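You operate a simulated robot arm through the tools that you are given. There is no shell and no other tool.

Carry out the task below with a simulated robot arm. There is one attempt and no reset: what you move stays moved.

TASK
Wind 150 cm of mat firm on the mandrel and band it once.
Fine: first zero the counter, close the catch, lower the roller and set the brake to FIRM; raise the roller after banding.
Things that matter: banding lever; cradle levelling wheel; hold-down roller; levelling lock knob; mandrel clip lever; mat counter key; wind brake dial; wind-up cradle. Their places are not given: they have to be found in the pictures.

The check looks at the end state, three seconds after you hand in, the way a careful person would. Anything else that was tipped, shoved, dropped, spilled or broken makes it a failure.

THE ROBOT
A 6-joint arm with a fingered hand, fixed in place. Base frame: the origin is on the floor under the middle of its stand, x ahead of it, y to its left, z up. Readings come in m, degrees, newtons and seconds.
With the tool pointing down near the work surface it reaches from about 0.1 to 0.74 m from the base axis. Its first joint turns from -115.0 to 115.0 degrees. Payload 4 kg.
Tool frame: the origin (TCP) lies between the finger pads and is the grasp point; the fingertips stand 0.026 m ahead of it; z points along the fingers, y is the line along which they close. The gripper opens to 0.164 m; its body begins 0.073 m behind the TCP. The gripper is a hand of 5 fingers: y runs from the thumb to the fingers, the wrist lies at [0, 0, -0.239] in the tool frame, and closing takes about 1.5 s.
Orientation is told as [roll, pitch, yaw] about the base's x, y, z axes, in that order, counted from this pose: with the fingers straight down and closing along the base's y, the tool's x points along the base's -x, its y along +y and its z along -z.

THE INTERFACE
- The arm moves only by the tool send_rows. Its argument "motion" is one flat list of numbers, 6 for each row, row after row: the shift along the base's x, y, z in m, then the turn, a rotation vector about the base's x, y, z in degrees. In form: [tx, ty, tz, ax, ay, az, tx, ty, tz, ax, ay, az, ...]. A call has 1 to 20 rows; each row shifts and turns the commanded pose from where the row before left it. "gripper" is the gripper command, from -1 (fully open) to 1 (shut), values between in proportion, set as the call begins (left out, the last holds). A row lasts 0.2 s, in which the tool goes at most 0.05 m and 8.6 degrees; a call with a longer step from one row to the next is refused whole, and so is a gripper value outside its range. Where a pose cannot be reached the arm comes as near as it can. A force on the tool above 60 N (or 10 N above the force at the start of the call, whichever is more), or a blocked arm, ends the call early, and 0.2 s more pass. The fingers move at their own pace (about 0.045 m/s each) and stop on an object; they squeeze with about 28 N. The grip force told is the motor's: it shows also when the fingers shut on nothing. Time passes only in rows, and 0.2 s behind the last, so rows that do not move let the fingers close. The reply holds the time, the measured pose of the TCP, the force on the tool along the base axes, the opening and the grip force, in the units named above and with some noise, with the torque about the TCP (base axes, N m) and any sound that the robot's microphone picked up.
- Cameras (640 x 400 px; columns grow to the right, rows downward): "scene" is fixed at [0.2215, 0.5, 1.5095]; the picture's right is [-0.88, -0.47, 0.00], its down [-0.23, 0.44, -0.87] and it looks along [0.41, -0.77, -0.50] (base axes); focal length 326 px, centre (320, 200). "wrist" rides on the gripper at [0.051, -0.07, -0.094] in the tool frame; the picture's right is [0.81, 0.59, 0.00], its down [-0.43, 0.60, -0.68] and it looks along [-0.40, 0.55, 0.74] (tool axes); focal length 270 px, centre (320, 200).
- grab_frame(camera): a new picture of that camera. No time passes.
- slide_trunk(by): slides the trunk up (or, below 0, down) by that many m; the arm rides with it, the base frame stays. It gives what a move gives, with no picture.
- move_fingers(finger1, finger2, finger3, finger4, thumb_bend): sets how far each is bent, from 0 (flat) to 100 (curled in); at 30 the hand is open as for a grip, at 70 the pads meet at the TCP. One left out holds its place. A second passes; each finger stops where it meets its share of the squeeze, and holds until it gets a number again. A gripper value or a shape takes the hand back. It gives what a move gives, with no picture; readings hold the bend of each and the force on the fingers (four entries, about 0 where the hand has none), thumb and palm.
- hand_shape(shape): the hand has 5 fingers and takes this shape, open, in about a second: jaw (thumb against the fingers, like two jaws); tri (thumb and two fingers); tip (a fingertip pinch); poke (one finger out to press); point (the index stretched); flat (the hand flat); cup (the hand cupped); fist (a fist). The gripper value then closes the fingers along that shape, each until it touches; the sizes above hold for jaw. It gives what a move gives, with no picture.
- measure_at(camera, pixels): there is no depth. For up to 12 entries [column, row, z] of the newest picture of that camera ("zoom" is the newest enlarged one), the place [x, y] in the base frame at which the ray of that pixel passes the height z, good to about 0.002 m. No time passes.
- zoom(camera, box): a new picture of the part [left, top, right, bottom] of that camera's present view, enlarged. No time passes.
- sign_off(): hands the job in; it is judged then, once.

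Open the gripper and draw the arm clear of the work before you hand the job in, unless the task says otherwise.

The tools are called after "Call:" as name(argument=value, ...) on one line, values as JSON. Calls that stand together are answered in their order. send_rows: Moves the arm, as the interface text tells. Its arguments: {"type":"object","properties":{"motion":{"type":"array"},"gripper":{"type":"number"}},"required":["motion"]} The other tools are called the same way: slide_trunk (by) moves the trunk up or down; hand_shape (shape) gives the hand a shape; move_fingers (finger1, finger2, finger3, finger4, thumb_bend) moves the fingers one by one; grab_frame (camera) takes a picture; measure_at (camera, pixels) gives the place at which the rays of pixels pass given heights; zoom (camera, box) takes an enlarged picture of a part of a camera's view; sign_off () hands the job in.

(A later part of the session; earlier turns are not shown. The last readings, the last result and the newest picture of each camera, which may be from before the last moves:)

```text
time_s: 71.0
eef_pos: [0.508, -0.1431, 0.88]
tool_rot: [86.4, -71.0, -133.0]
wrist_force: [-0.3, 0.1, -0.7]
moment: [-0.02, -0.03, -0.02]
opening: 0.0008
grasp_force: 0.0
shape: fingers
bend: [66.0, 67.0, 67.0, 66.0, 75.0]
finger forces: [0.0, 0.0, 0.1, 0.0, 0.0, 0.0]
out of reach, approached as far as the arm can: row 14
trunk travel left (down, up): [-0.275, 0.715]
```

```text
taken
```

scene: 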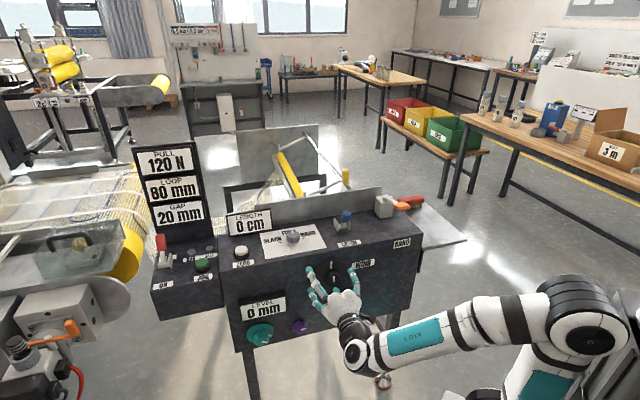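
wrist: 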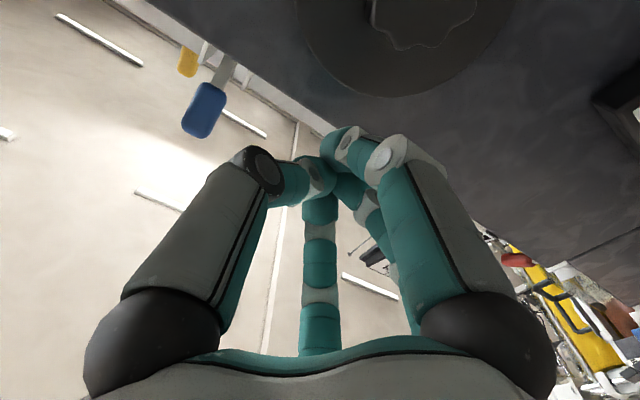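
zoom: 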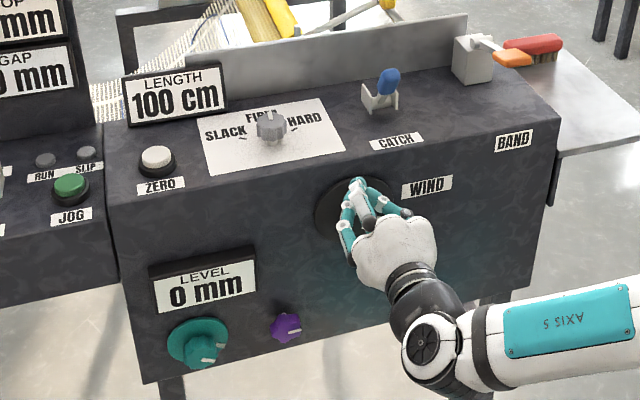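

LENGTH holds at 100 cm and the tool is back near its starting roll. I lower the trunk 5 cm for a bit more reach freedom, then open the fingers.

Call:
slide_trunk(by=-0.05)

Call:
move_fingers(finger1=34, finger2=34, finger3=34, finger4=34, thumb_bend=34)

Call:
grab_frame(camera="wrist")

```text
time_s: 71.9
eef_pos: [0.5128, -0.146, 0.8202]
tool_rot: [86.4, -70.7, -133.1]
wrist_force: [-0.2, -0.3, -0.5]
moment: [0.0, 0.02, 0.01]
opening: 0.0007
grasp_force: 0.1
shape: fingers
bend: [66.0, 67.0, 67.0, 66.0, 75.0]
finger forces: [0.0, 0.1, 0.0, 0.0, 0.1, 0.0]
trunk travel left (down, up): [-0.225, 0.765]
```

```text
time_s: 72.9
eef_pos: [0.5119, -0.1452, 0.8228]
tool_rot: [86.2, -70.9, -132.8]
wrist_force: [-0.1, -0.3, 1.0]
moment: [-0.04, 0.03, 0.0]
opening: 0.0815
grasp_force: 0.0
shape: fingers
bend: [34.0, 34.0, 34.0, 34.0, 34.0]
finger forces: [0.0, 0.0, 0.0, 0.0, 0.0, 0.1]
trunk travel left (down, up): [-0.225, 0.765]
```

```text
taken
```

wrist: 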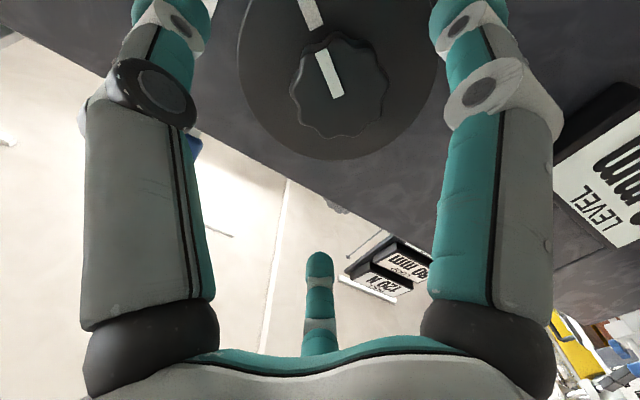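

The knob shows at wrist (340,85). I lower to the axis height, staying in front of the knob.

Call:
send_rows(motion=[-0.0016, -0.0035, -0.0169, 0, 0, 0, -0.0016, -0.0035, -0.0169, 0, 0, 0])

Call:
grab_frame(camera="wrist")

Call:
zoom(camera="scene", box=[280, 240, 400, 340])

```text
time_s: 73.5
eef_pos: [0.5027, -0.1508, 0.8136]
tool_rot: [91.8, -68.4, -137.9]
wrist_force: [-0.7, 0.5, 0.2]
moment: [0.02, 0.0, 0.03]
opening: 0.0813
grasp_force: 0.1
shape: fingers
bend: [34.0, 34.0, 34.0, 34.0, 34.0]
finger forces: [0.0, 0.1, 0.0, 0.0, 0.1, 0.0]
trunk travel left (down, up): [-0.225, 0.765]
```

```text
taken
```

wrist: 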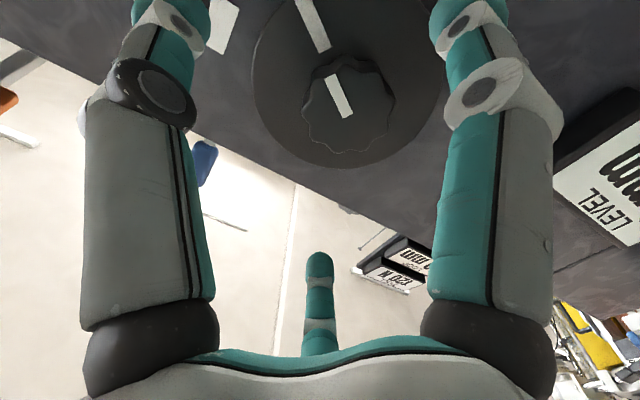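

```text
4.00 times, centred on (340, 290) of scene
```

zoom: 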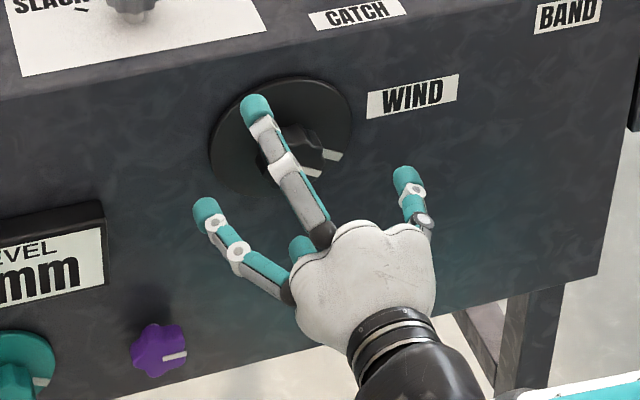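

The hand stopped at z=0.814, so I correct down 2.5 cm.

Call:
send_rows(motion=[0.0037, -0.0014, -0.0123, 0, 0, 0, 0.0037, -0.0014, -0.0123, 0, 0, 0])

Call:
grab_frame(camera="wrist")

```text
time_s: 74.1
eef_pos: [0.5079, -0.1559, 0.7881]
tool_rot: [91.8, -68.4, -138.0]
wrist_force: [-0.4, 0.3, 1.0]
moment: [-0.01, -0.02, 0.0]
opening: 0.0813
grasp_force: 0.1
shape: fingers
bend: [34.0, 34.0, 34.0, 34.0, 34.0]
finger forces: [0.0, 0.0, 0.1, 0.0, 0.1, 0.1]
trunk travel left (down, up): [-0.225, 0.765]
```

```text
taken
```

wrist: 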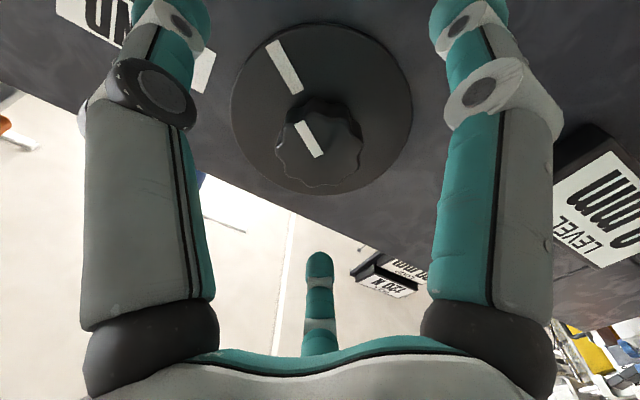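

Now centred at u=0.257, z=0.788, n=-0.465. I move 3 cm forward over the knob and close the fingers.

Call:
send_rows(motion=[0.0115, -0.0098, 0.0005, 0, 0, 0, 0.0115, -0.0097, 0.0005, 0, 0, 0])

Call:
move_fingers(finger1=75, finger2=75, finger3=75, finger4=75, thumb_bend=75)

Call:
zoom(camera="scene", box=[210, 180, 420, 360])

Call:
grab_frame(camera="wrist")

```text
time_s: 74.7
eef_pos: [0.5329, -0.175, 0.7893]
tool_rot: [91.8, -68.5, -138.0]
wrist_force: [-0.1, 0.3, -0.1]
moment: [0.02, -0.01, 0.01]
opening: 0.0812
grasp_force: 0.1
shape: fingers
bend: [34.0, 34.0, 34.0, 34.0, 34.0]
finger forces: [0.1, 0.0, 0.0, 0.0, 0.1, 0.1]
trunk travel left (down, up): [-0.225, 0.765]
```

```text
time_s: 75.7
eef_pos: [0.532, -0.1757, 0.7877]
tool_rot: [91.5, -68.6, -137.8]
wrist_force: [-9.8, -5.1, -5.1]
moment: [0.1, 0.01, -0.24]
opening: 0.0199
grasp_force: 27.4
shape: fingers
bend: [61.0, 60.0, 59.0, 59.0, 61.0]
finger forces: [8.0, 8.7, 8.5, 7.6, 22.5, 0.0]
trunk travel left (down, up): [-0.225, 0.765]
```

```text
2.22 times, centred on (315, 270) of scene
```

zoom: 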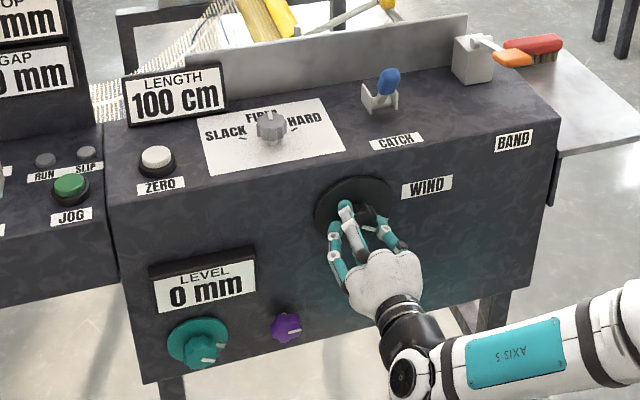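

```text
taken
```

wrist: 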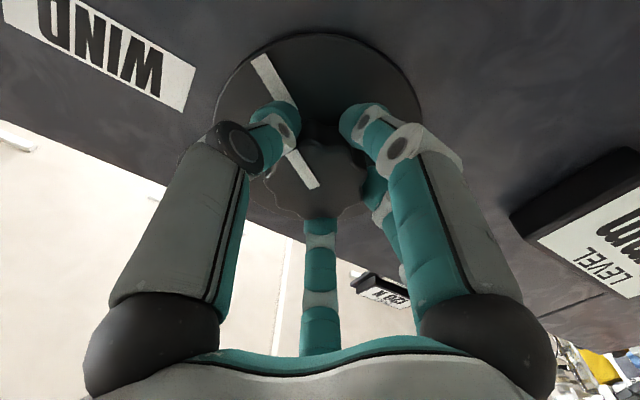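

Gripped again. I turn clockwise 40° and check.

Call:
send_rows(motion=[0, 0, 0, 5.56, -5.75, 0, 0, 0, 0, 5.56, -5.75, 0, 0, 0, 0, 5.56, -5.75, 0, 0, 0, 0, 5.56, -5.75, 0, 0, 0, 0, 5.56, -5.75, 0])

Call:
zoom(camera="scene", box=[210, 130, 400, 320])

Call:
grab_frame(camera="wrist")

```text
time_s: 76.9
eef_pos: [0.5328, -0.1747, 0.7883]
tool_rot: [90.2, -28.2, -136.8]
wrist_force: [-6.7, -7.7, -0.4]
moment: [-0.03, 0.09, -0.21]
opening: 0.0192
grasp_force: 27.2
shape: fingers
bend: [61.0, 60.0, 59.0, 59.0, 61.0]
finger forces: [7.0, 9.9, 10.1, 8.6, 19.1, 0.0]
trunk travel left (down, up): [-0.225, 0.765]
```

```text
2.11 times, centred on (305, 225) of scene
```

zoom: 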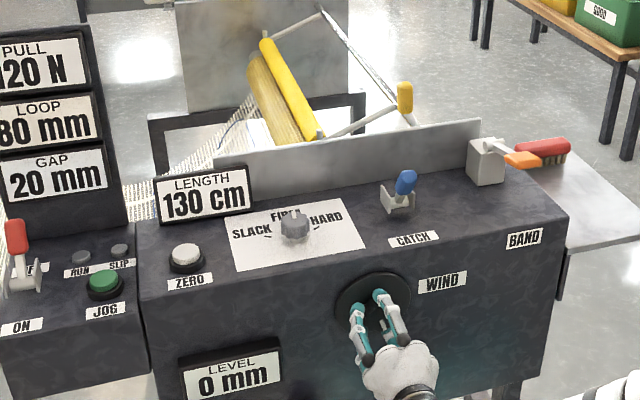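

```text
taken
```

wrist: 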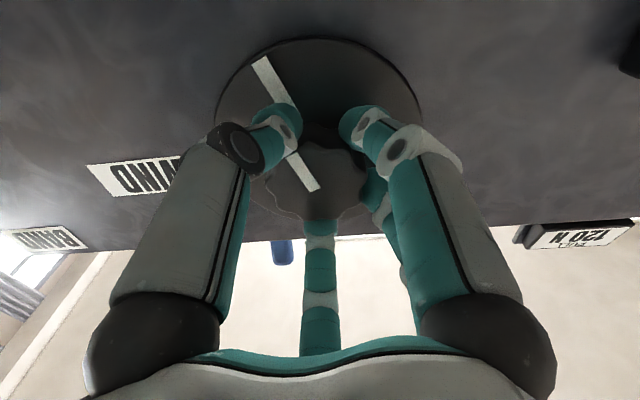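

LENGTH reads 130 cm, and the display steps by 10. I go on in small steps, 8° at a time.

Call:
send_rows(motion=[0, 0, 0, 5.56, -5.75, 0])

Call:
zoom(camera="scene", box=[210, 190, 290, 250])

```text
time_s: 77.3
eef_pos: [0.5321, -0.1749, 0.7885]
tool_rot: [90.2, -20.4, -136.7]
wrist_force: [-6.8, -6.0, -0.9]
moment: [-0.05, 0.05, -0.19]
opening: 0.0191
grasp_force: 27.8
shape: fingers
bend: [61.0, 60.0, 59.0, 59.0, 61.0]
finger forces: [7.1, 10.1, 10.4, 8.7, 19.1, 0.1]
trunk travel left (down, up): [-0.225, 0.765]
```

```text
6.67 times, centred on (250, 220) of scene
```

zoom: 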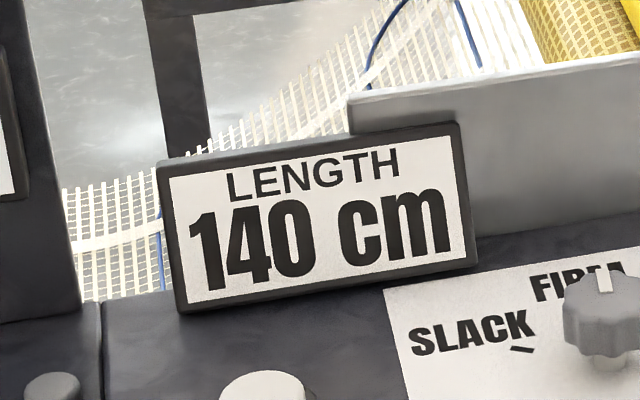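

LENGTH reads 140 cm. I turn another 4° and check.

Call:
send_rows(motion=[0, 0, 0, 2.78, -2.88, 0])

Call:
zoom(camera="scene", box=[210, 190, 290, 250])

```text
time_s: 77.7
eef_pos: [0.5321, -0.1751, 0.7881]
tool_rot: [90.1, -16.4, -136.7]
wrist_force: [-8.2, -4.4, -2.2]
moment: [0.0, 0.04, -0.14]
opening: 0.0191
grasp_force: 28.2
shape: fingers
bend: [61.0, 60.0, 59.0, 59.0, 61.0]
finger forces: [7.2, 10.3, 10.3, 8.3, 19.1, 0.0]
trunk travel left (down, up): [-0.225, 0.765]
```

```text
6.67 times, centred on (250, 220) of scene
```

zoom: 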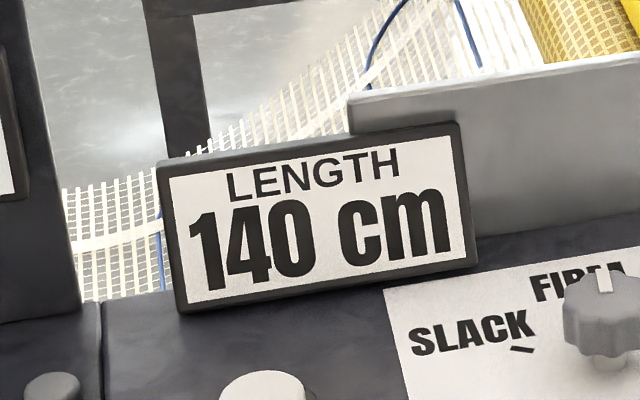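

It still reads 140 cm, so I turn another 4°.

Call:
send_rows(motion=[0, 0, 0, 2.78, -2.88, 0])

Call:
zoom(camera="scene", box=[210, 190, 290, 250])

```text
time_s: 78.1
eef_pos: [0.5317, -0.1744, 0.7882]
tool_rot: [90.2, -12.4, -136.7]
wrist_force: [-5.7, -4.1, -1.0]
moment: [-0.1, 0.01, -0.13]
opening: 0.0193
grasp_force: 27.7
shape: fingers
bend: [61.0, 60.0, 58.0, 59.0, 62.0]
finger forces: [7.2, 10.5, 10.4, 7.4, 18.8, 0.1]
trunk travel left (down, up): [-0.225, 0.765]
```

```text
6.67 times, centred on (250, 220) of scene
```

zoom: 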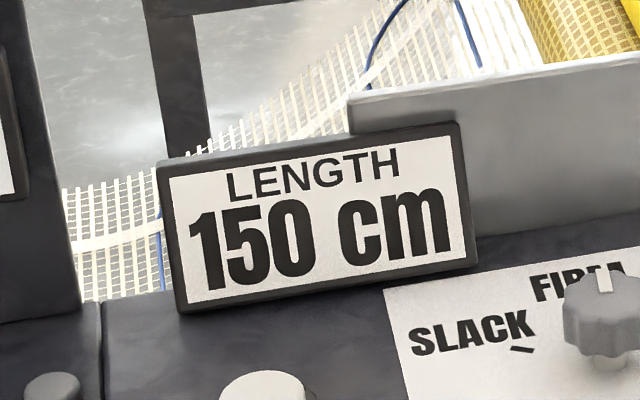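

LENGTH reads 150 cm. Since the display rounds to 10, I take a sharp wrist view of the wheel mark to work out the true wheel angle.

Call:
zoom(camera="wrist", box=[200, 20, 440, 220])

Call:
zoom(camera="scene", box=[210, 130, 400, 320])

Call:
zoom(camera="scene", box=[290, 245, 380, 315])

```text
2.00 times, centred on (320, 120) of wrist
```

zoom: 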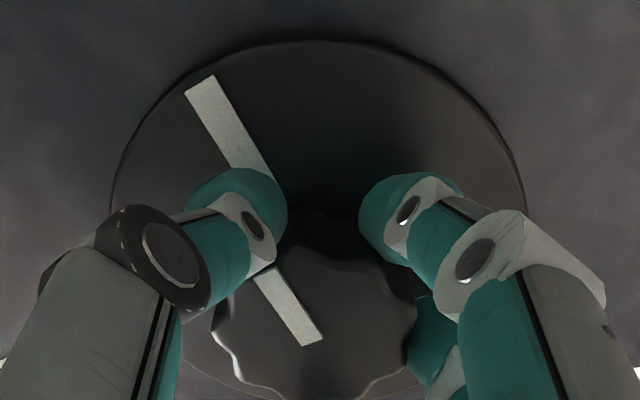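

```text
2.11 times, centred on (305, 225) of scene
```

zoom: 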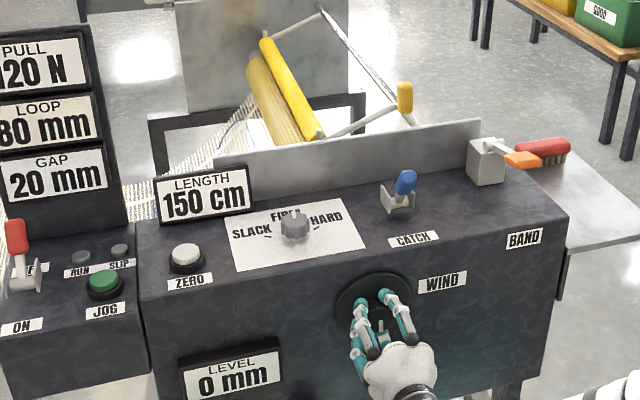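

```text
5.71 times, centred on (335, 280) of scene
```

zoom: 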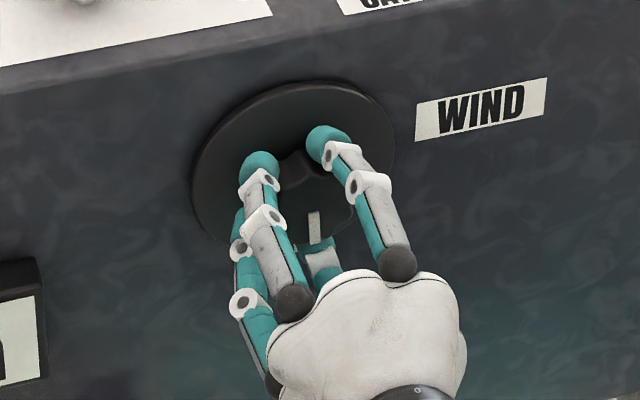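

By the marks, the wheel stands at about 172° and the display has just switched to 150, so the true length is probably near the lower edge of the rounding band. I add 3° to centre it and recheck.

Call:
send_rows(motion=[0, 0, 0, 2.08, -2.16, 0])

Call:
zoom(camera="scene", box=[210, 190, 290, 250])

```text
time_s: 78.5
eef_pos: [0.5329, -0.1747, 0.7871]
tool_rot: [90.1, -9.3, -136.7]
wrist_force: [-4.7, -2.9, -0.4]
moment: [-0.08, 0.0, -0.13]
opening: 0.0194
grasp_force: 26.7
shape: fingers
bend: [61.0, 60.0, 58.0, 59.0, 62.0]
finger forces: [7.2, 10.7, 10.6, 7.0, 18.5, 0.1]
trunk travel left (down, up): [-0.225, 0.765]
```

```text
6.67 times, centred on (250, 220) of scene
```

zoom: 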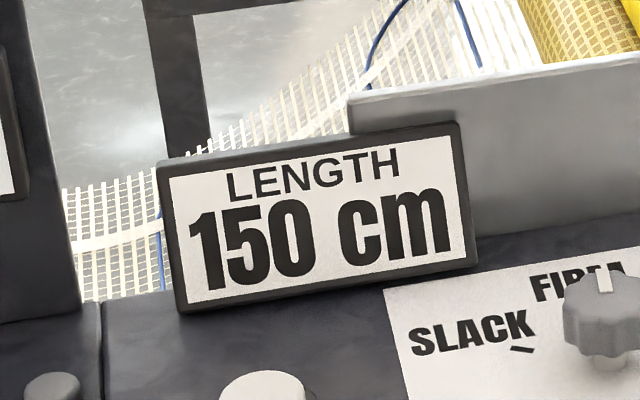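

LENGTH holds at 150 cm. I open the fingers and check that it does not change on release.

Call:
move_fingers(finger1=34, finger2=34, finger3=34, finger4=34, thumb_bend=34)

Call:
zoom(camera="scene", box=[210, 130, 400, 320])

Call:
grab_frame(camera="wrist")

```text
time_s: 79.5
eef_pos: [0.5318, -0.1749, 0.7877]
tool_rot: [90.0, -9.5, -136.7]
wrist_force: [-0.8, -0.1, -0.4]
moment: [0.02, -0.05, 0.0]
opening: 0.081
grasp_force: 0.0
shape: fingers
bend: [34.0, 34.0, 34.0, 34.0, 34.0]
finger forces: [0.0, 0.0, 0.0, 0.0, 0.0, 0.0]
trunk travel left (down, up): [-0.225, 0.765]
```

```text
2.11 times, centred on (305, 225) of scene
```

zoom: 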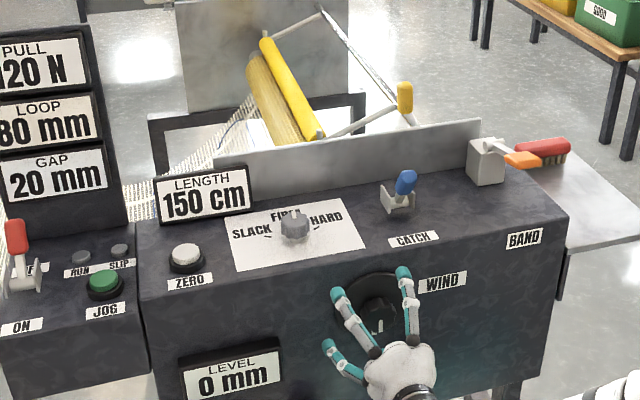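

```text
taken
```

wrist: 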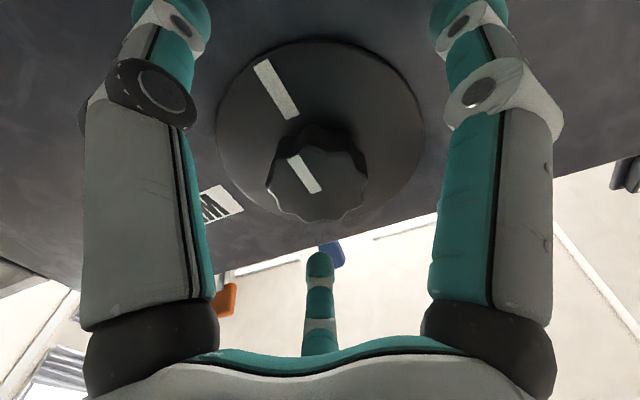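

The display stays at 150 cm. I zoom on the wheel mark once more for a precise angle before leaving.

Call:
zoom(camera="wrist", box=[200, 20, 440, 230])

Call:
zoom(camera="scene", box=[300, 245, 370, 305])

```text
1.90 times, centred on (320, 125) of wrist
```

zoom: 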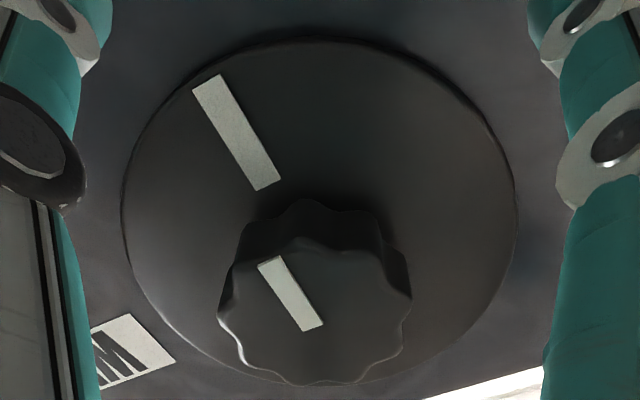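

```text
6.67 times, centred on (335, 275) of scene
```

zoom: 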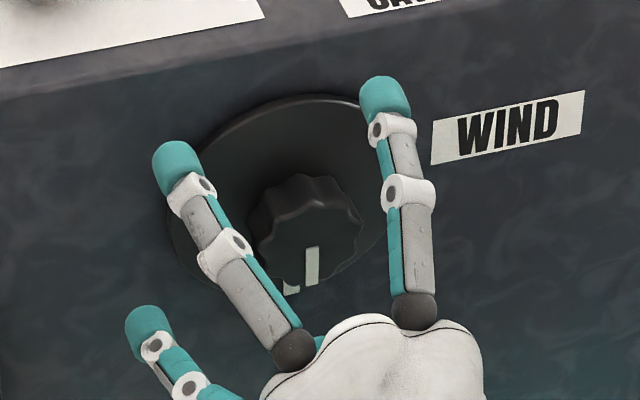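

Both marks give a wheel angle of about 180°, i.e. half a turn, matching 150 cm at 300 cm per turn. I back straight off the knob and rise in front of the panel.

Call:
send_rows(motion=[-0.0104, 0.0108, 0, 0, 0, 0, -0.0104, 0.0108, 0, 0, 0, 0, -0.005, 0.006, 0.02, 0, 0, 0, -0.005, 0.006, 0.03, 0, 0, 0, -0.007, 0.007, 0.04, 0, 0, 0, -0.007, 0.007, 0.04, 0, 0, 0])

Call:
grab_frame(camera="scene")

```text
time_s: 81.1
eef_pos: [0.5399, -0.1184, 0.867]
tool_rot: [88.0, -12.7, -136.4]
wrist_force: [-0.3, -0.5, -0.7]
moment: [-0.03, 0.01, 0.04]
opening: 0.0814
grasp_force: 0.1
shape: fingers
bend: [34.0, 34.0, 34.0, 34.0, 34.0]
finger forces: [0.0, 0.1, 0.0, 0.0, 0.0, 0.1]
out of reach, approached as far as the arm can: row 5, 6
trunk travel left (down, up): [-0.225, 0.765]
stopped in row 6: the arm was blocked; the commanded pose is now the measured one
```

```text
taken
```

scene: 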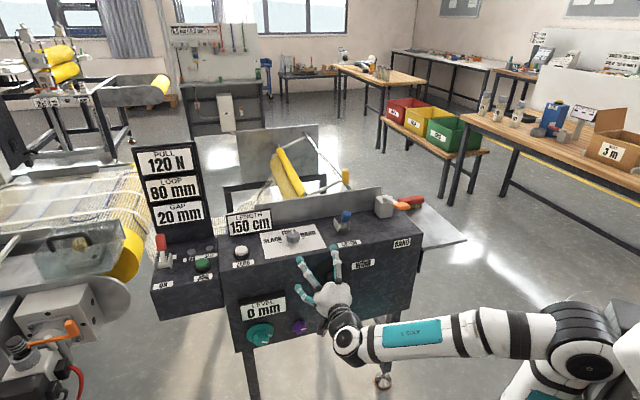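

The arm is blocked by its column here, but the hand is clear of the wheel. I raise the trunk by 0.4 m, carrying the hand straight up in front of the panel.

Call:
slide_trunk(by=0.4)

Call:
grab_frame(camera="scene")

```text
time_s: 84.9
eef_pos: [0.5381, -0.1195, 1.2701]
tool_rot: [88.0, -12.7, -136.4]
wrist_force: [-0.3, -0.3, -0.4]
moment: [-0.01, 0.0, 0.01]
opening: 0.0812
grasp_force: 0.0
shape: fingers
bend: [34.0, 34.0, 34.0, 34.0, 34.0]
finger forces: [0.1, 0.0, 0.0, 0.0, 0.0, 0.0]
trunk travel left (down, up): [-0.625, 0.365]
```

```text
taken
```

scene: 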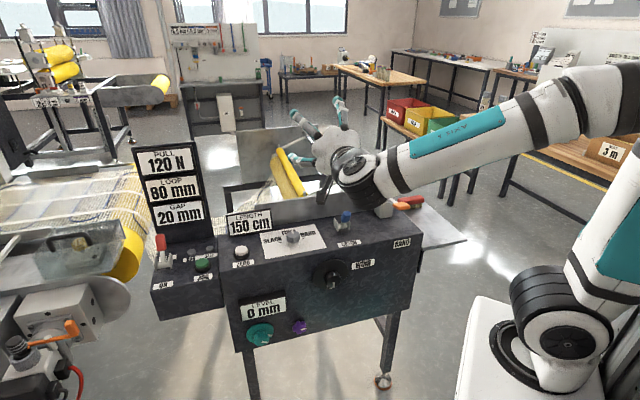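

Next is the banding lever. I roll the tool back 77° and then tilt it down, moving toward a spot above the orange handle at about (0.415,-0.416).

Call:
send_rows(motion=[-0.0038, -0.01, -0.002, -5.36, 5.54, 0, -0.0038, -0.01, -0.002, -5.36, 5.54, 0, -0.0038, -0.01, -0.002, -5.36, 5.54, 0, -0.0038, -0.01, -0.002, -5.36, 5.54, 0, -0.0038, -0.01, -0.002, -5.36, 5.54, 0, -0.0038, -0.01, -0.002, -5.36, 5.54, 0, -0.0038, -0.01, -0.002, -5.36, 5.54, 0, -0.0038, -0.01, -0.002, -5.36, 5.54, 0, -0.0038, -0.01, -0.002, -5.36, 5.54, 0, -0.0038, -0.01, -0.002, -5.36, 5.54, 0])

Call:
send_rows(motion=[-0.0071, -0.0163, -0.004, 5.39, 5.21, 0, -0.0071, -0.0163, -0.004, 5.39, 5.21, 0, -0.0071, -0.0163, -0.004, 5.39, 5.21, 0, -0.0071, -0.0163, -0.004, 5.39, 5.21, 0, -0.0071, -0.0163, -0.004, 5.39, 5.21, 0, -0.0071, -0.0163, -0.004, 5.39, 5.21, 0, -0.0071, -0.0163, -0.004, 5.39, 5.21, 0, -0.0071, -0.0163, -0.004, 5.39, 5.21, 0, -0.0071, -0.0163, -0.004, 5.39, 5.21, 0, -0.0071, -0.0163, -0.004, 5.39, 5.21, 0, -0.0071, -0.0163, -0.004, 5.39, 5.21, 0, -0.0071, -0.0163, -0.004, 5.39, 5.21, 0])

Call:
grab_frame(camera="scene")

Call:
grab_frame(camera="wrist")

```text
time_s: 87.1
eef_pos: [0.5011, -0.2207, 1.2496]
tool_rot: [162.4, -89.4, 149.3]
wrist_force: [0.2, -0.9, -0.3]
moment: [0.0, 0.03, -0.02]
opening: 0.0812
grasp_force: 0.0
shape: fingers
bend: [34.0, 34.0, 34.0, 34.0, 34.0]
finger forces: [0.1, 0.0, 0.1, 0.0, 0.0, 0.0]
trunk travel left (down, up): [-0.625, 0.365]
```

```text
time_s: 89.7
eef_pos: [0.4325, -0.4131, 1.1664]
tool_rot: [-2.1, -1.3, -46.2]
wrist_force: [0.0, 0.2, 0.0]
moment: [0.02, 0.0, -0.03]
opening: 0.0816
grasp_force: 0.0
shape: fingers
bend: [34.0, 34.0, 34.0, 34.0, 34.0]
finger forces: [0.0, 0.0, 0.1, 0.0, 0.1, 0.0]
out of reach, approached as far as the arm can: row 1, 2, 3, 12
trunk travel left (down, up): [-0.625, 0.365]
```

```text
taken
```

scene: 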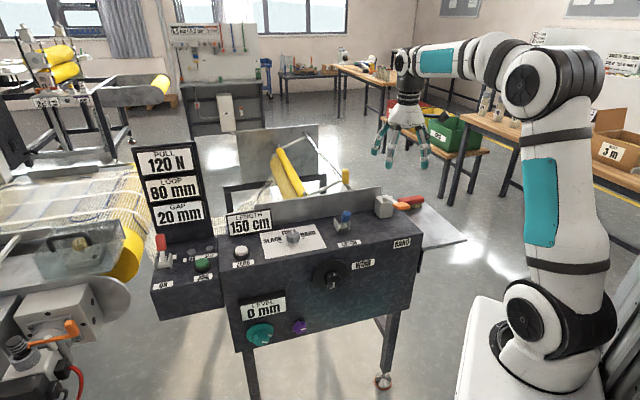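

```text
taken
```

wrist: 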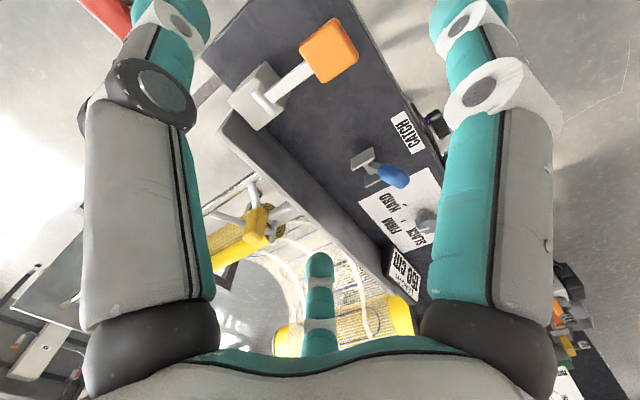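

The tool points down above the band lever; the orange handle is at wrist (329,50). I form the slim thumb pusher and re-triangulate the handle.

Call:
move_fingers(finger1=100, finger2=100, finger3=100, finger4=100, thumb_bend=70)

Call:
measure_at(camera="wrist", pixels=[[329, 50, 0.95], [329, 50, 1.0], [262, 95, 0.94], [262, 95, 0.98]])

Call:
measure_at(camera="scene", pixels=[[401.3, 206.4, 0.95], [401.3, 206.4, 1.0], [385, 199.5, 0.94], [385, 199.5, 0.98]])

Call:
zoom(camera="scene", box=[360, 180, 430, 230])

Call:
zoom(camera="wrist", box=[200, 0, 420, 160])

```text
time_s: 90.7
eef_pos: [0.4338, -0.4125, 1.1658]
tool_rot: [-2.1, -1.2, -46.2]
wrist_force: [0.1, -0.3, -0.5]
moment: [0.01, 0.01, -0.02]
opening: 0.0003
grasp_force: 0.2
shape: fingers
bend: [72.0, 72.0, 72.0, 72.0, 69.0]
finger forces: [0.1, 0.0, 0.0, 0.1, 0.0, 0.0]
trunk travel left (down, up): [-0.625, 0.365]
```

```text
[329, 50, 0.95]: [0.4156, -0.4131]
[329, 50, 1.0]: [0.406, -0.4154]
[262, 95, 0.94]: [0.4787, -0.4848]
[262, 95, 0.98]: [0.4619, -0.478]
```

```text
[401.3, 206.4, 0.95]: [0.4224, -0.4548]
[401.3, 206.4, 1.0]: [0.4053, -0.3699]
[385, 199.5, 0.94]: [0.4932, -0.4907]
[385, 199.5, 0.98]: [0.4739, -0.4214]
```

```text
8.00 times, centred on (395, 205) of scene
```

zoom: 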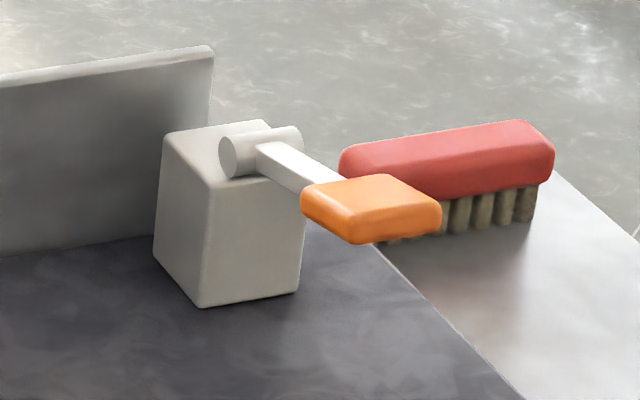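

```text
2.50 times, centred on (310, 80) of wrist
```

zoom: 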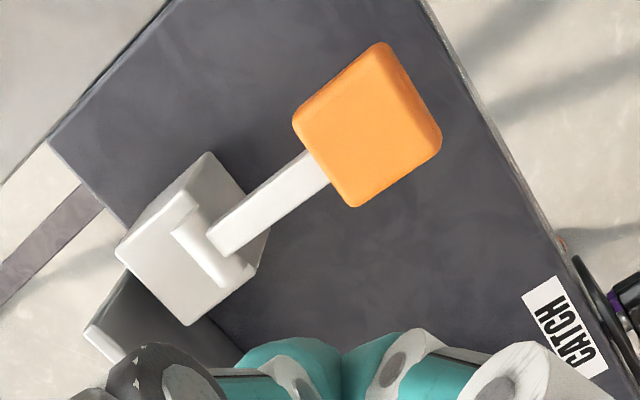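

All fingertips bunched together at the TCP, which makes a sturdy pusher. The orange handle is at (0.413,-0.414,0.974) on a lever about 0.10 m long; I lean the hand 20° to the front and come to 3–4 cm above the handle.

Call:
send_rows(motion=[-0.008, 0.0024, -0.033, -3.0, -3.63, 0, -0.008, 0.0024, -0.033, -3.0, -3.63, 0, -0.008, 0.0024, -0.033, -3.0, -3.63, 0, -0.008, 0.0024, -0.033, -3.0, -3.63, 0])

Call:
zoom(camera="scene", box=[350, 150, 450, 230])

Call:
grab_frame(camera="wrist")

```text
time_s: 91.7
eef_pos: [0.4016, -0.4017, 1.0348]
tool_rot: [0.2, -19.3, -46.6]
wrist_force: [-0.1, -0.1, 0.4]
moment: [-0.02, -0.01, 0.0]
opening: 0.0
grasp_force: 0.0
shape: fingers
bend: [72.0, 72.0, 72.0, 72.0, 69.0]
finger forces: [0.1, 0.0, 0.0, 0.0, 0.0, 0.0]
trunk travel left (down, up): [-0.625, 0.365]
```

```text
5.00 times, centred on (400, 190) of scene
```

zoom: 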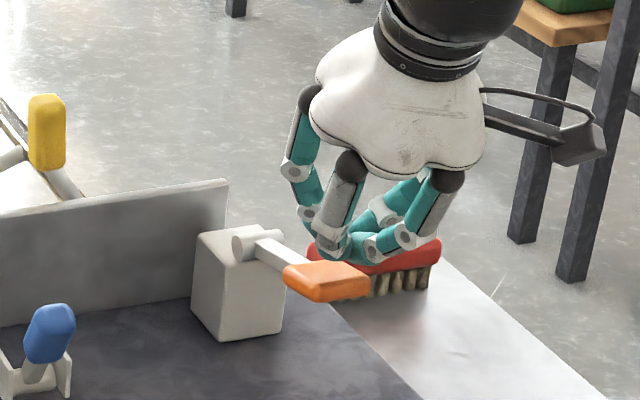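

```text
taken
```

wrist: 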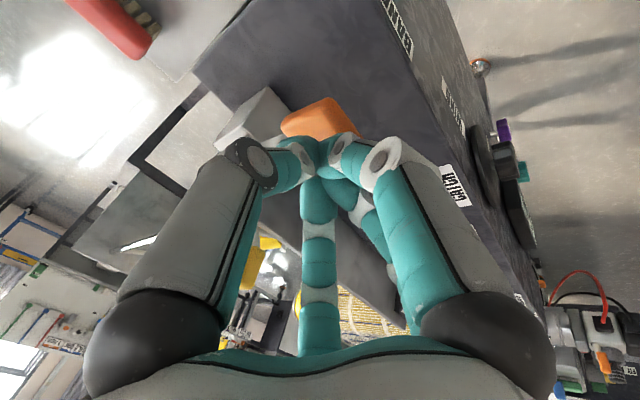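

The bunched tips hover over the orange handle, with the red brush nearby on the side shelf. I measure the brush and handle positions to be sure of clearance.

Call:
measure_at(camera="wrist", pixels=[[115, 25, 0.88], [115, 25, 0.95], [145, 45, 0.9], [320, 118, 0.974], [322, 165, 1.01]])

Call:
measure_at(camera="scene", pixels=[[410, 200, 0.88], [410, 200, 0.95], [398, 203, 0.92], [404.6, 200, 1.01], [401.5, 206.2, 0.974]])

```text
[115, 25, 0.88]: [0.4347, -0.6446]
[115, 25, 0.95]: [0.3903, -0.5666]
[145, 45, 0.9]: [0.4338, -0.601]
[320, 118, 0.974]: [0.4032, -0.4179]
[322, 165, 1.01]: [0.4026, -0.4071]
```

```text
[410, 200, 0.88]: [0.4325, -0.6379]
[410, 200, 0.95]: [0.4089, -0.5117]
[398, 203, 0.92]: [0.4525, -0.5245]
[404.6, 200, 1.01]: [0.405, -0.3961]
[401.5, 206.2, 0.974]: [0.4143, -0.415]
```

The brush is 22 cm away and the tip is above the handle's outer part. I shift 1 cm inward and press the lever down in one smooth stroke.

Call:
send_rows(motion=[0.007, -0.0072, -0.005, 0, 0, 0, 0, 0, -0.009, 0, 0, 0, 0, 0, -0.009, 0, 0, 0, 0, 0, -0.009, 0, 0, 0, 0, 0, -0.009, 0, 0, 0, 0, 0, -0.009, 0, 0, 0, 0, 0, -0.009, 0, 0, 0, 0, 0, -0.009, 0, 0, 0, 0, 0, -0.009, 0, 0, 0])

Call:
zoom(camera="scene", box=[350, 160, 450, 240])

Call:
zoom(camera="scene", box=[210, 130, 360, 250])

```text
time_s: 93.7
eef_pos: [0.4072, -0.4144, 0.9716]
tool_rot: [-0.1, -20.8, -46.7]
wrist_force: [-12.0, 6.9, 32.2]
moment: [-0.16, 0.42, -0.13]
opening: 0.0001
grasp_force: 25.7
shape: fingers
bend: [74.0, 74.0, 73.0, 72.0, 69.0]
finger forces: [0.0, 0.0, 0.1, 0.1, 51.5, 0.1]
trunk travel left (down, up): [-0.625, 0.365]
stopped in row 9: the force on the tool passed its limit at 66 N (the readings are from after the stop); the commanded pose is now the measured one
```

```text
5.00 times, centred on (400, 200) of scene
```

zoom: 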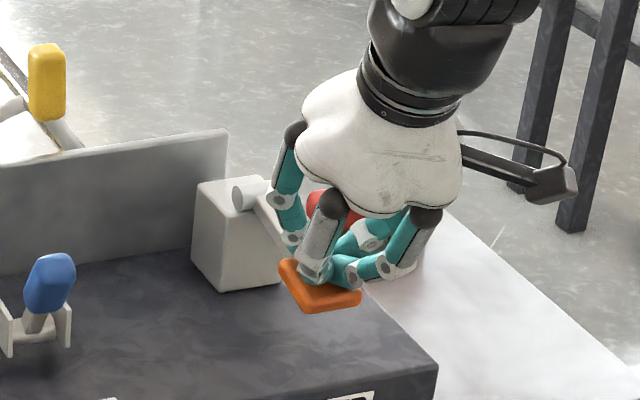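

```text
3.33 times, centred on (285, 190) of scene
```

zoom: 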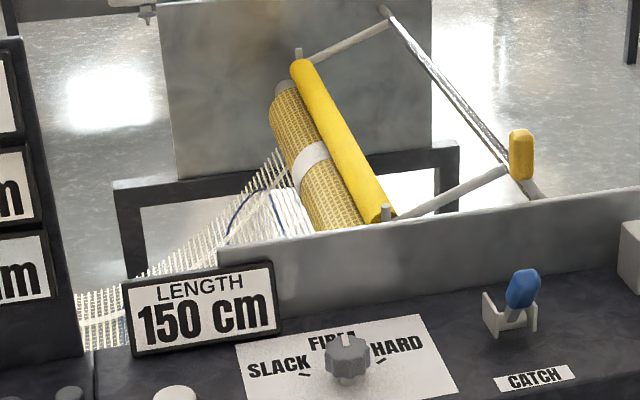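

The lever hit its stop at 66 N and a single white band now wraps the roll. I lift straight off the lever and confirm it returned without a second stroke.

Call:
send_rows(motion=[0, 0, 0.02, 0, 0, 0, 0, 0, 0.03, 0, 0, 0, 0, 0, 0.04, 0, 0, 0, 0, 0, 0.04, 0, 0, 0, 0, 0, 0.04, 0, 0, 0])

Call:
grab_frame(camera="scene")

Call:
zoom(camera="scene", box=[210, 120, 430, 260])

Call:
grab_frame(camera="wrist")

```text
time_s: 94.9
eef_pos: [0.4092, -0.4135, 1.1363]
tool_rot: [-0.1, -20.2, -46.6]
wrist_force: [-0.5, -0.6, -0.8]
moment: [-0.02, 0.02, 0.02]
opening: 0.0001
grasp_force: 0.0
shape: fingers
bend: [74.0, 75.0, 74.0, 72.0, 69.0]
finger forces: [0.0, 0.0, 0.0, 0.0, 0.0, 0.0]
trunk travel left (down, up): [-0.625, 0.365]
```

```text
taken
```

scene: 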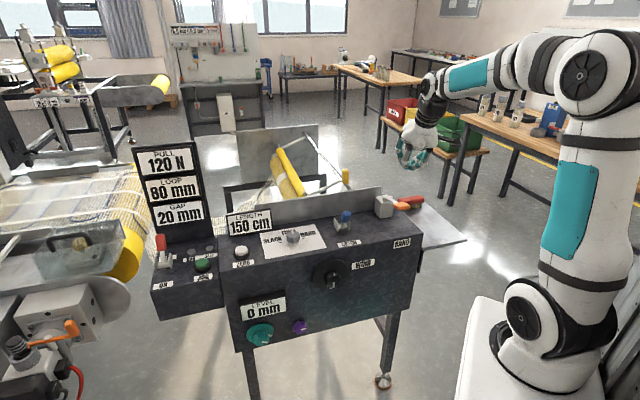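

```text
2.86 times, centred on (320, 190) of scene
```

zoom: 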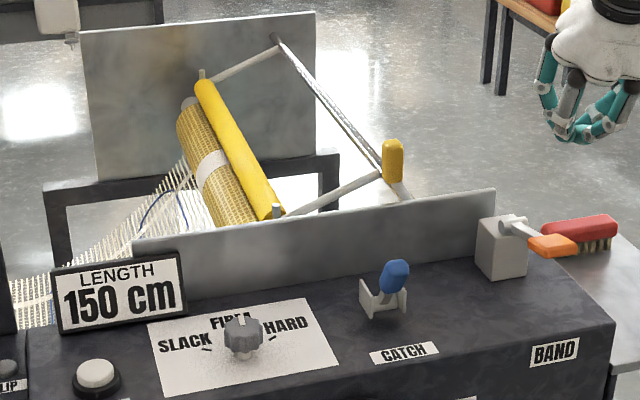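

```text
taken
```

wrist: 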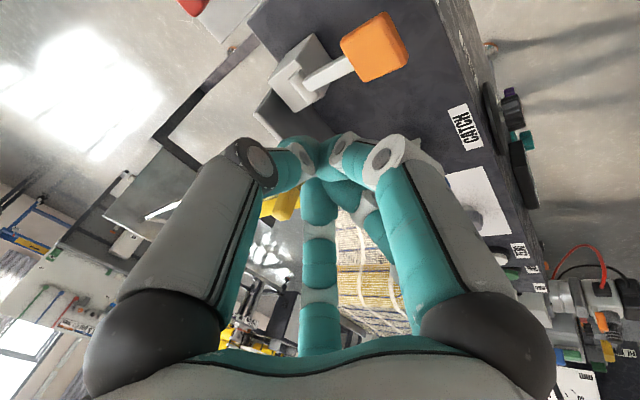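

The lever sprang back and the roll shows one band. Last is raising the roller: I shape the hand as a mirror pusher, with fingers 2 and 3 forward, thumb wide, and 1 and 4 tucked, and move to where the wrist camera sees the yellow handle.

Call:
move_fingers(finger1=100, finger2=70, finger3=70, finger4=100, thumb_bend=28)

Call:
send_rows(motion=[0.03, 0.0, 0.012, 0, 0, 0, 0.04, 0.003, 0, 0, 0, 0, 0.04, 0.003, 0, 0, 0, 0, 0.04, 0.003, 0, 0, 0, 0])

Call:
grab_frame(camera="wrist")

Call:
zoom(camera="scene", box=[280, 120, 420, 220])

```text
time_s: 95.9
eef_pos: [0.4083, -0.4143, 1.135]
tool_rot: [0.1, -20.2, -46.6]
wrist_force: [0.6, -0.3, 0.1]
moment: [0.01, 0.06, -0.02]
opening: 0.0781
grasp_force: 0.1
shape: fingers
bend: [78.0, 68.0, 68.0, 75.0, 28.0]
finger forces: [0.2, 0.1, 0.0, 0.0, 0.0, 0.1]
trunk travel left (down, up): [-0.625, 0.365]
```

```text
time_s: 96.9
eef_pos: [0.56, -0.4071, 1.1462]
tool_rot: [0.0, -20.1, -46.7]
wrist_force: [-0.1, 0.3, -1.3]
moment: [-0.01, 0.02, -0.01]
opening: 0.0783
grasp_force: 0.0
shape: fingers
bend: [78.0, 68.0, 68.0, 76.0, 28.0]
finger forces: [0.0, 0.0, 0.0, 0.1, 0.0, 0.0]
trunk travel left (down, up): [-0.625, 0.365]
```

```text
taken
```

wrist: 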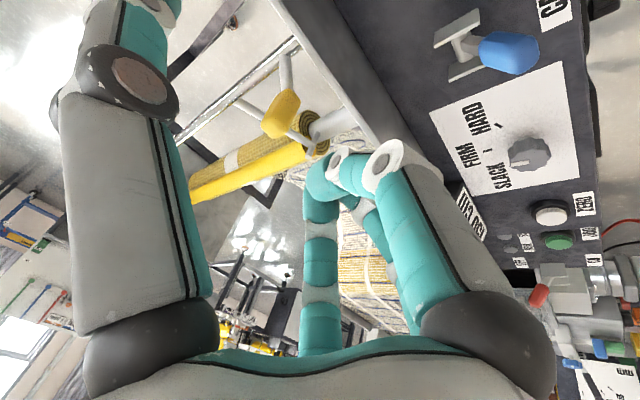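

```text
4.00 times, centred on (350, 170) of scene
```

zoom: 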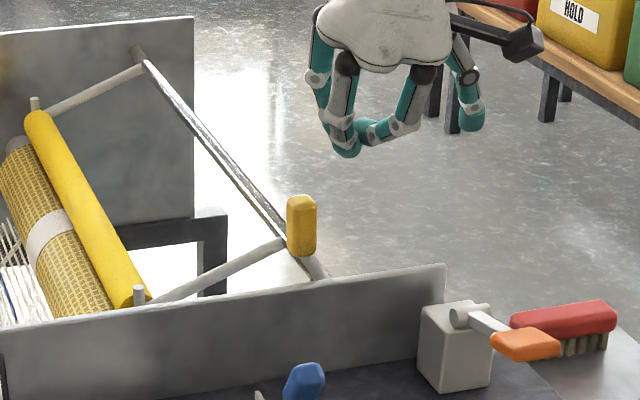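

The four fingers are bunched at the TCP and the thumb stands 8 cm away. I triangulate the yellow handle from wrist (281,113) and scene (345.3,176.3).

Call:
measure_at(camera="wrist", pixels=[[281, 113, 0.97], [281, 113, 1.02], [285, 56, 0.94], [322, 160, 1.12], [318, 175, 1.12]])

Call:
measure_at(camera="scene", pixels=[[345.25, 176.25, 0.97], [345.25, 176.25, 1.02], [349.5, 187, 0.94], [345.3, 168.8, 1.02]])

Call:
zoom(camera="wrist", box=[180, 20, 420, 220])

```text
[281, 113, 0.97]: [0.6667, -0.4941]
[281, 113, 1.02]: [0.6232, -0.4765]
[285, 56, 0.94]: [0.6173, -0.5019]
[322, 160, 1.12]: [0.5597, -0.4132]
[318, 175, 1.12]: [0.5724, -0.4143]
```

```text
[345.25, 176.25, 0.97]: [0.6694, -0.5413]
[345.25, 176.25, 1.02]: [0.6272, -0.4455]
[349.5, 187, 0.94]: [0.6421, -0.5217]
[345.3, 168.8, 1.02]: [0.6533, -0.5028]
```

```text
2.00 times, centred on (300, 120) of wrist
```

zoom: 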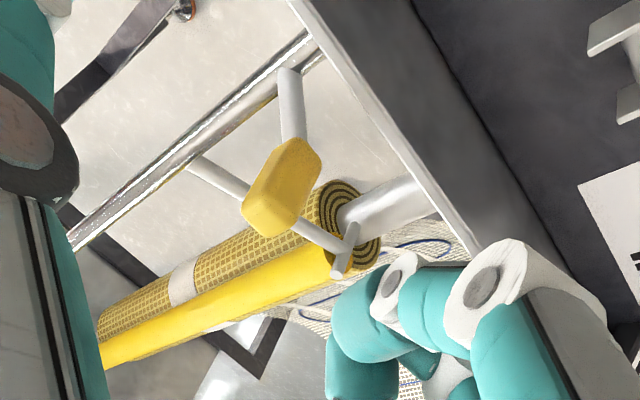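

The handle centre is now at (0.642,-0.484,1.000), leaning 23° to the left. I move above it so it will fall between the open thumb on its right and the fingers on its left.

Call:
send_rows(motion=[0.0362, -0.0142, -0.0087, 0, 0, 0, 0.0362, -0.0142, -0.0087, 0, 0, 0, 0.0361, -0.0143, -0.0088, 0, 0, 0])

Call:
grab_frame(camera="wrist")

Call:
zoom(camera="scene", box=[290, 120, 410, 210])

```text
time_s: 97.7
eef_pos: [0.6654, -0.4494, 1.1214]
tool_rot: [0.0, -20.2, -46.6]
wrist_force: [0.9, 0.2, -0.7]
moment: [0.0, 0.01, 0.01]
opening: 0.0782
grasp_force: 0.1
shape: fingers
bend: [79.0, 68.0, 68.0, 76.0, 28.0]
finger forces: [0.1, 0.0, 0.0, 0.0, 0.0, 0.1]
trunk travel left (down, up): [-0.625, 0.365]
```

```text
taken
```

wrist: 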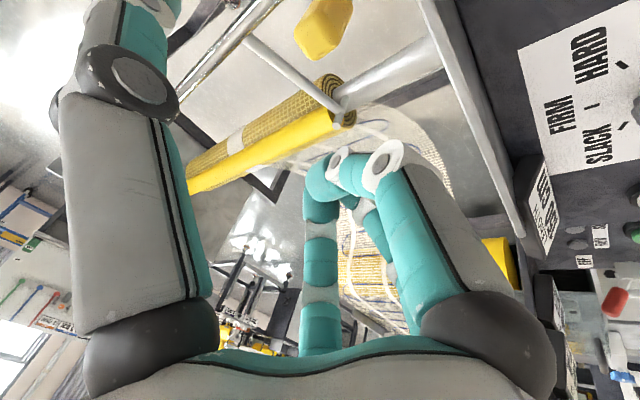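

```text
4.44 times, centred on (350, 165) of scene
```

zoom: 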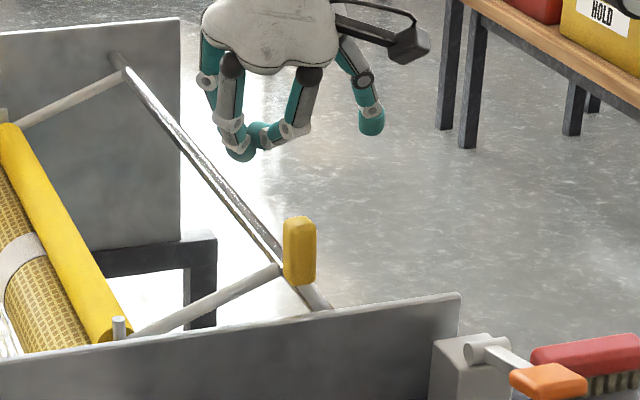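

As seen in the scene zoom, lowering 10.7 cm will put the handle (300,250) between the finger bunch (240) and the thumb (371). I lower in steps.

Call:
send_rows(motion=[0.0008, 0, -0.027, 0, 0, 0, 0.0008, 0, -0.027, 0, 0, 0, 0.0008, 0, -0.027, 0, 0, 0])

Call:
grab_frame(camera="wrist")

Call:
zoom(camera="scene", box=[300, 130, 400, 210])

```text
time_s: 98.5
eef_pos: [0.667, -0.4475, 1.0417]
tool_rot: [0.0, -20.2, -46.6]
wrist_force: [-0.1, 0.3, -0.8]
moment: [-0.03, -0.03, -0.02]
opening: 0.0783
grasp_force: 0.0
shape: fingers
bend: [79.0, 68.0, 68.0, 77.0, 28.0]
finger forces: [0.0, 0.0, 0.0, 0.0, 0.0, 0.0]
trunk travel left (down, up): [-0.625, 0.365]
```

```text
taken
```

wrist: 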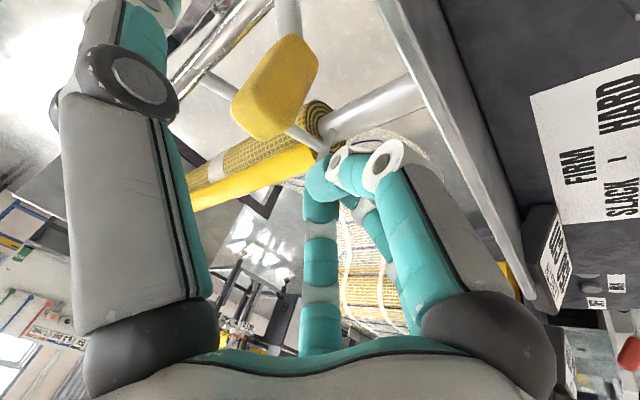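

```text
5.00 times, centred on (350, 170) of scene
```

zoom: 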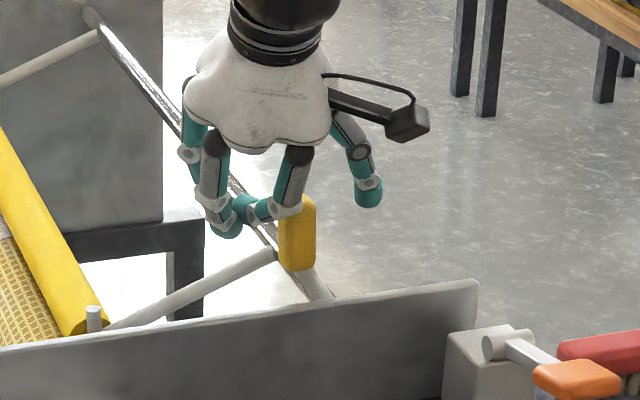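

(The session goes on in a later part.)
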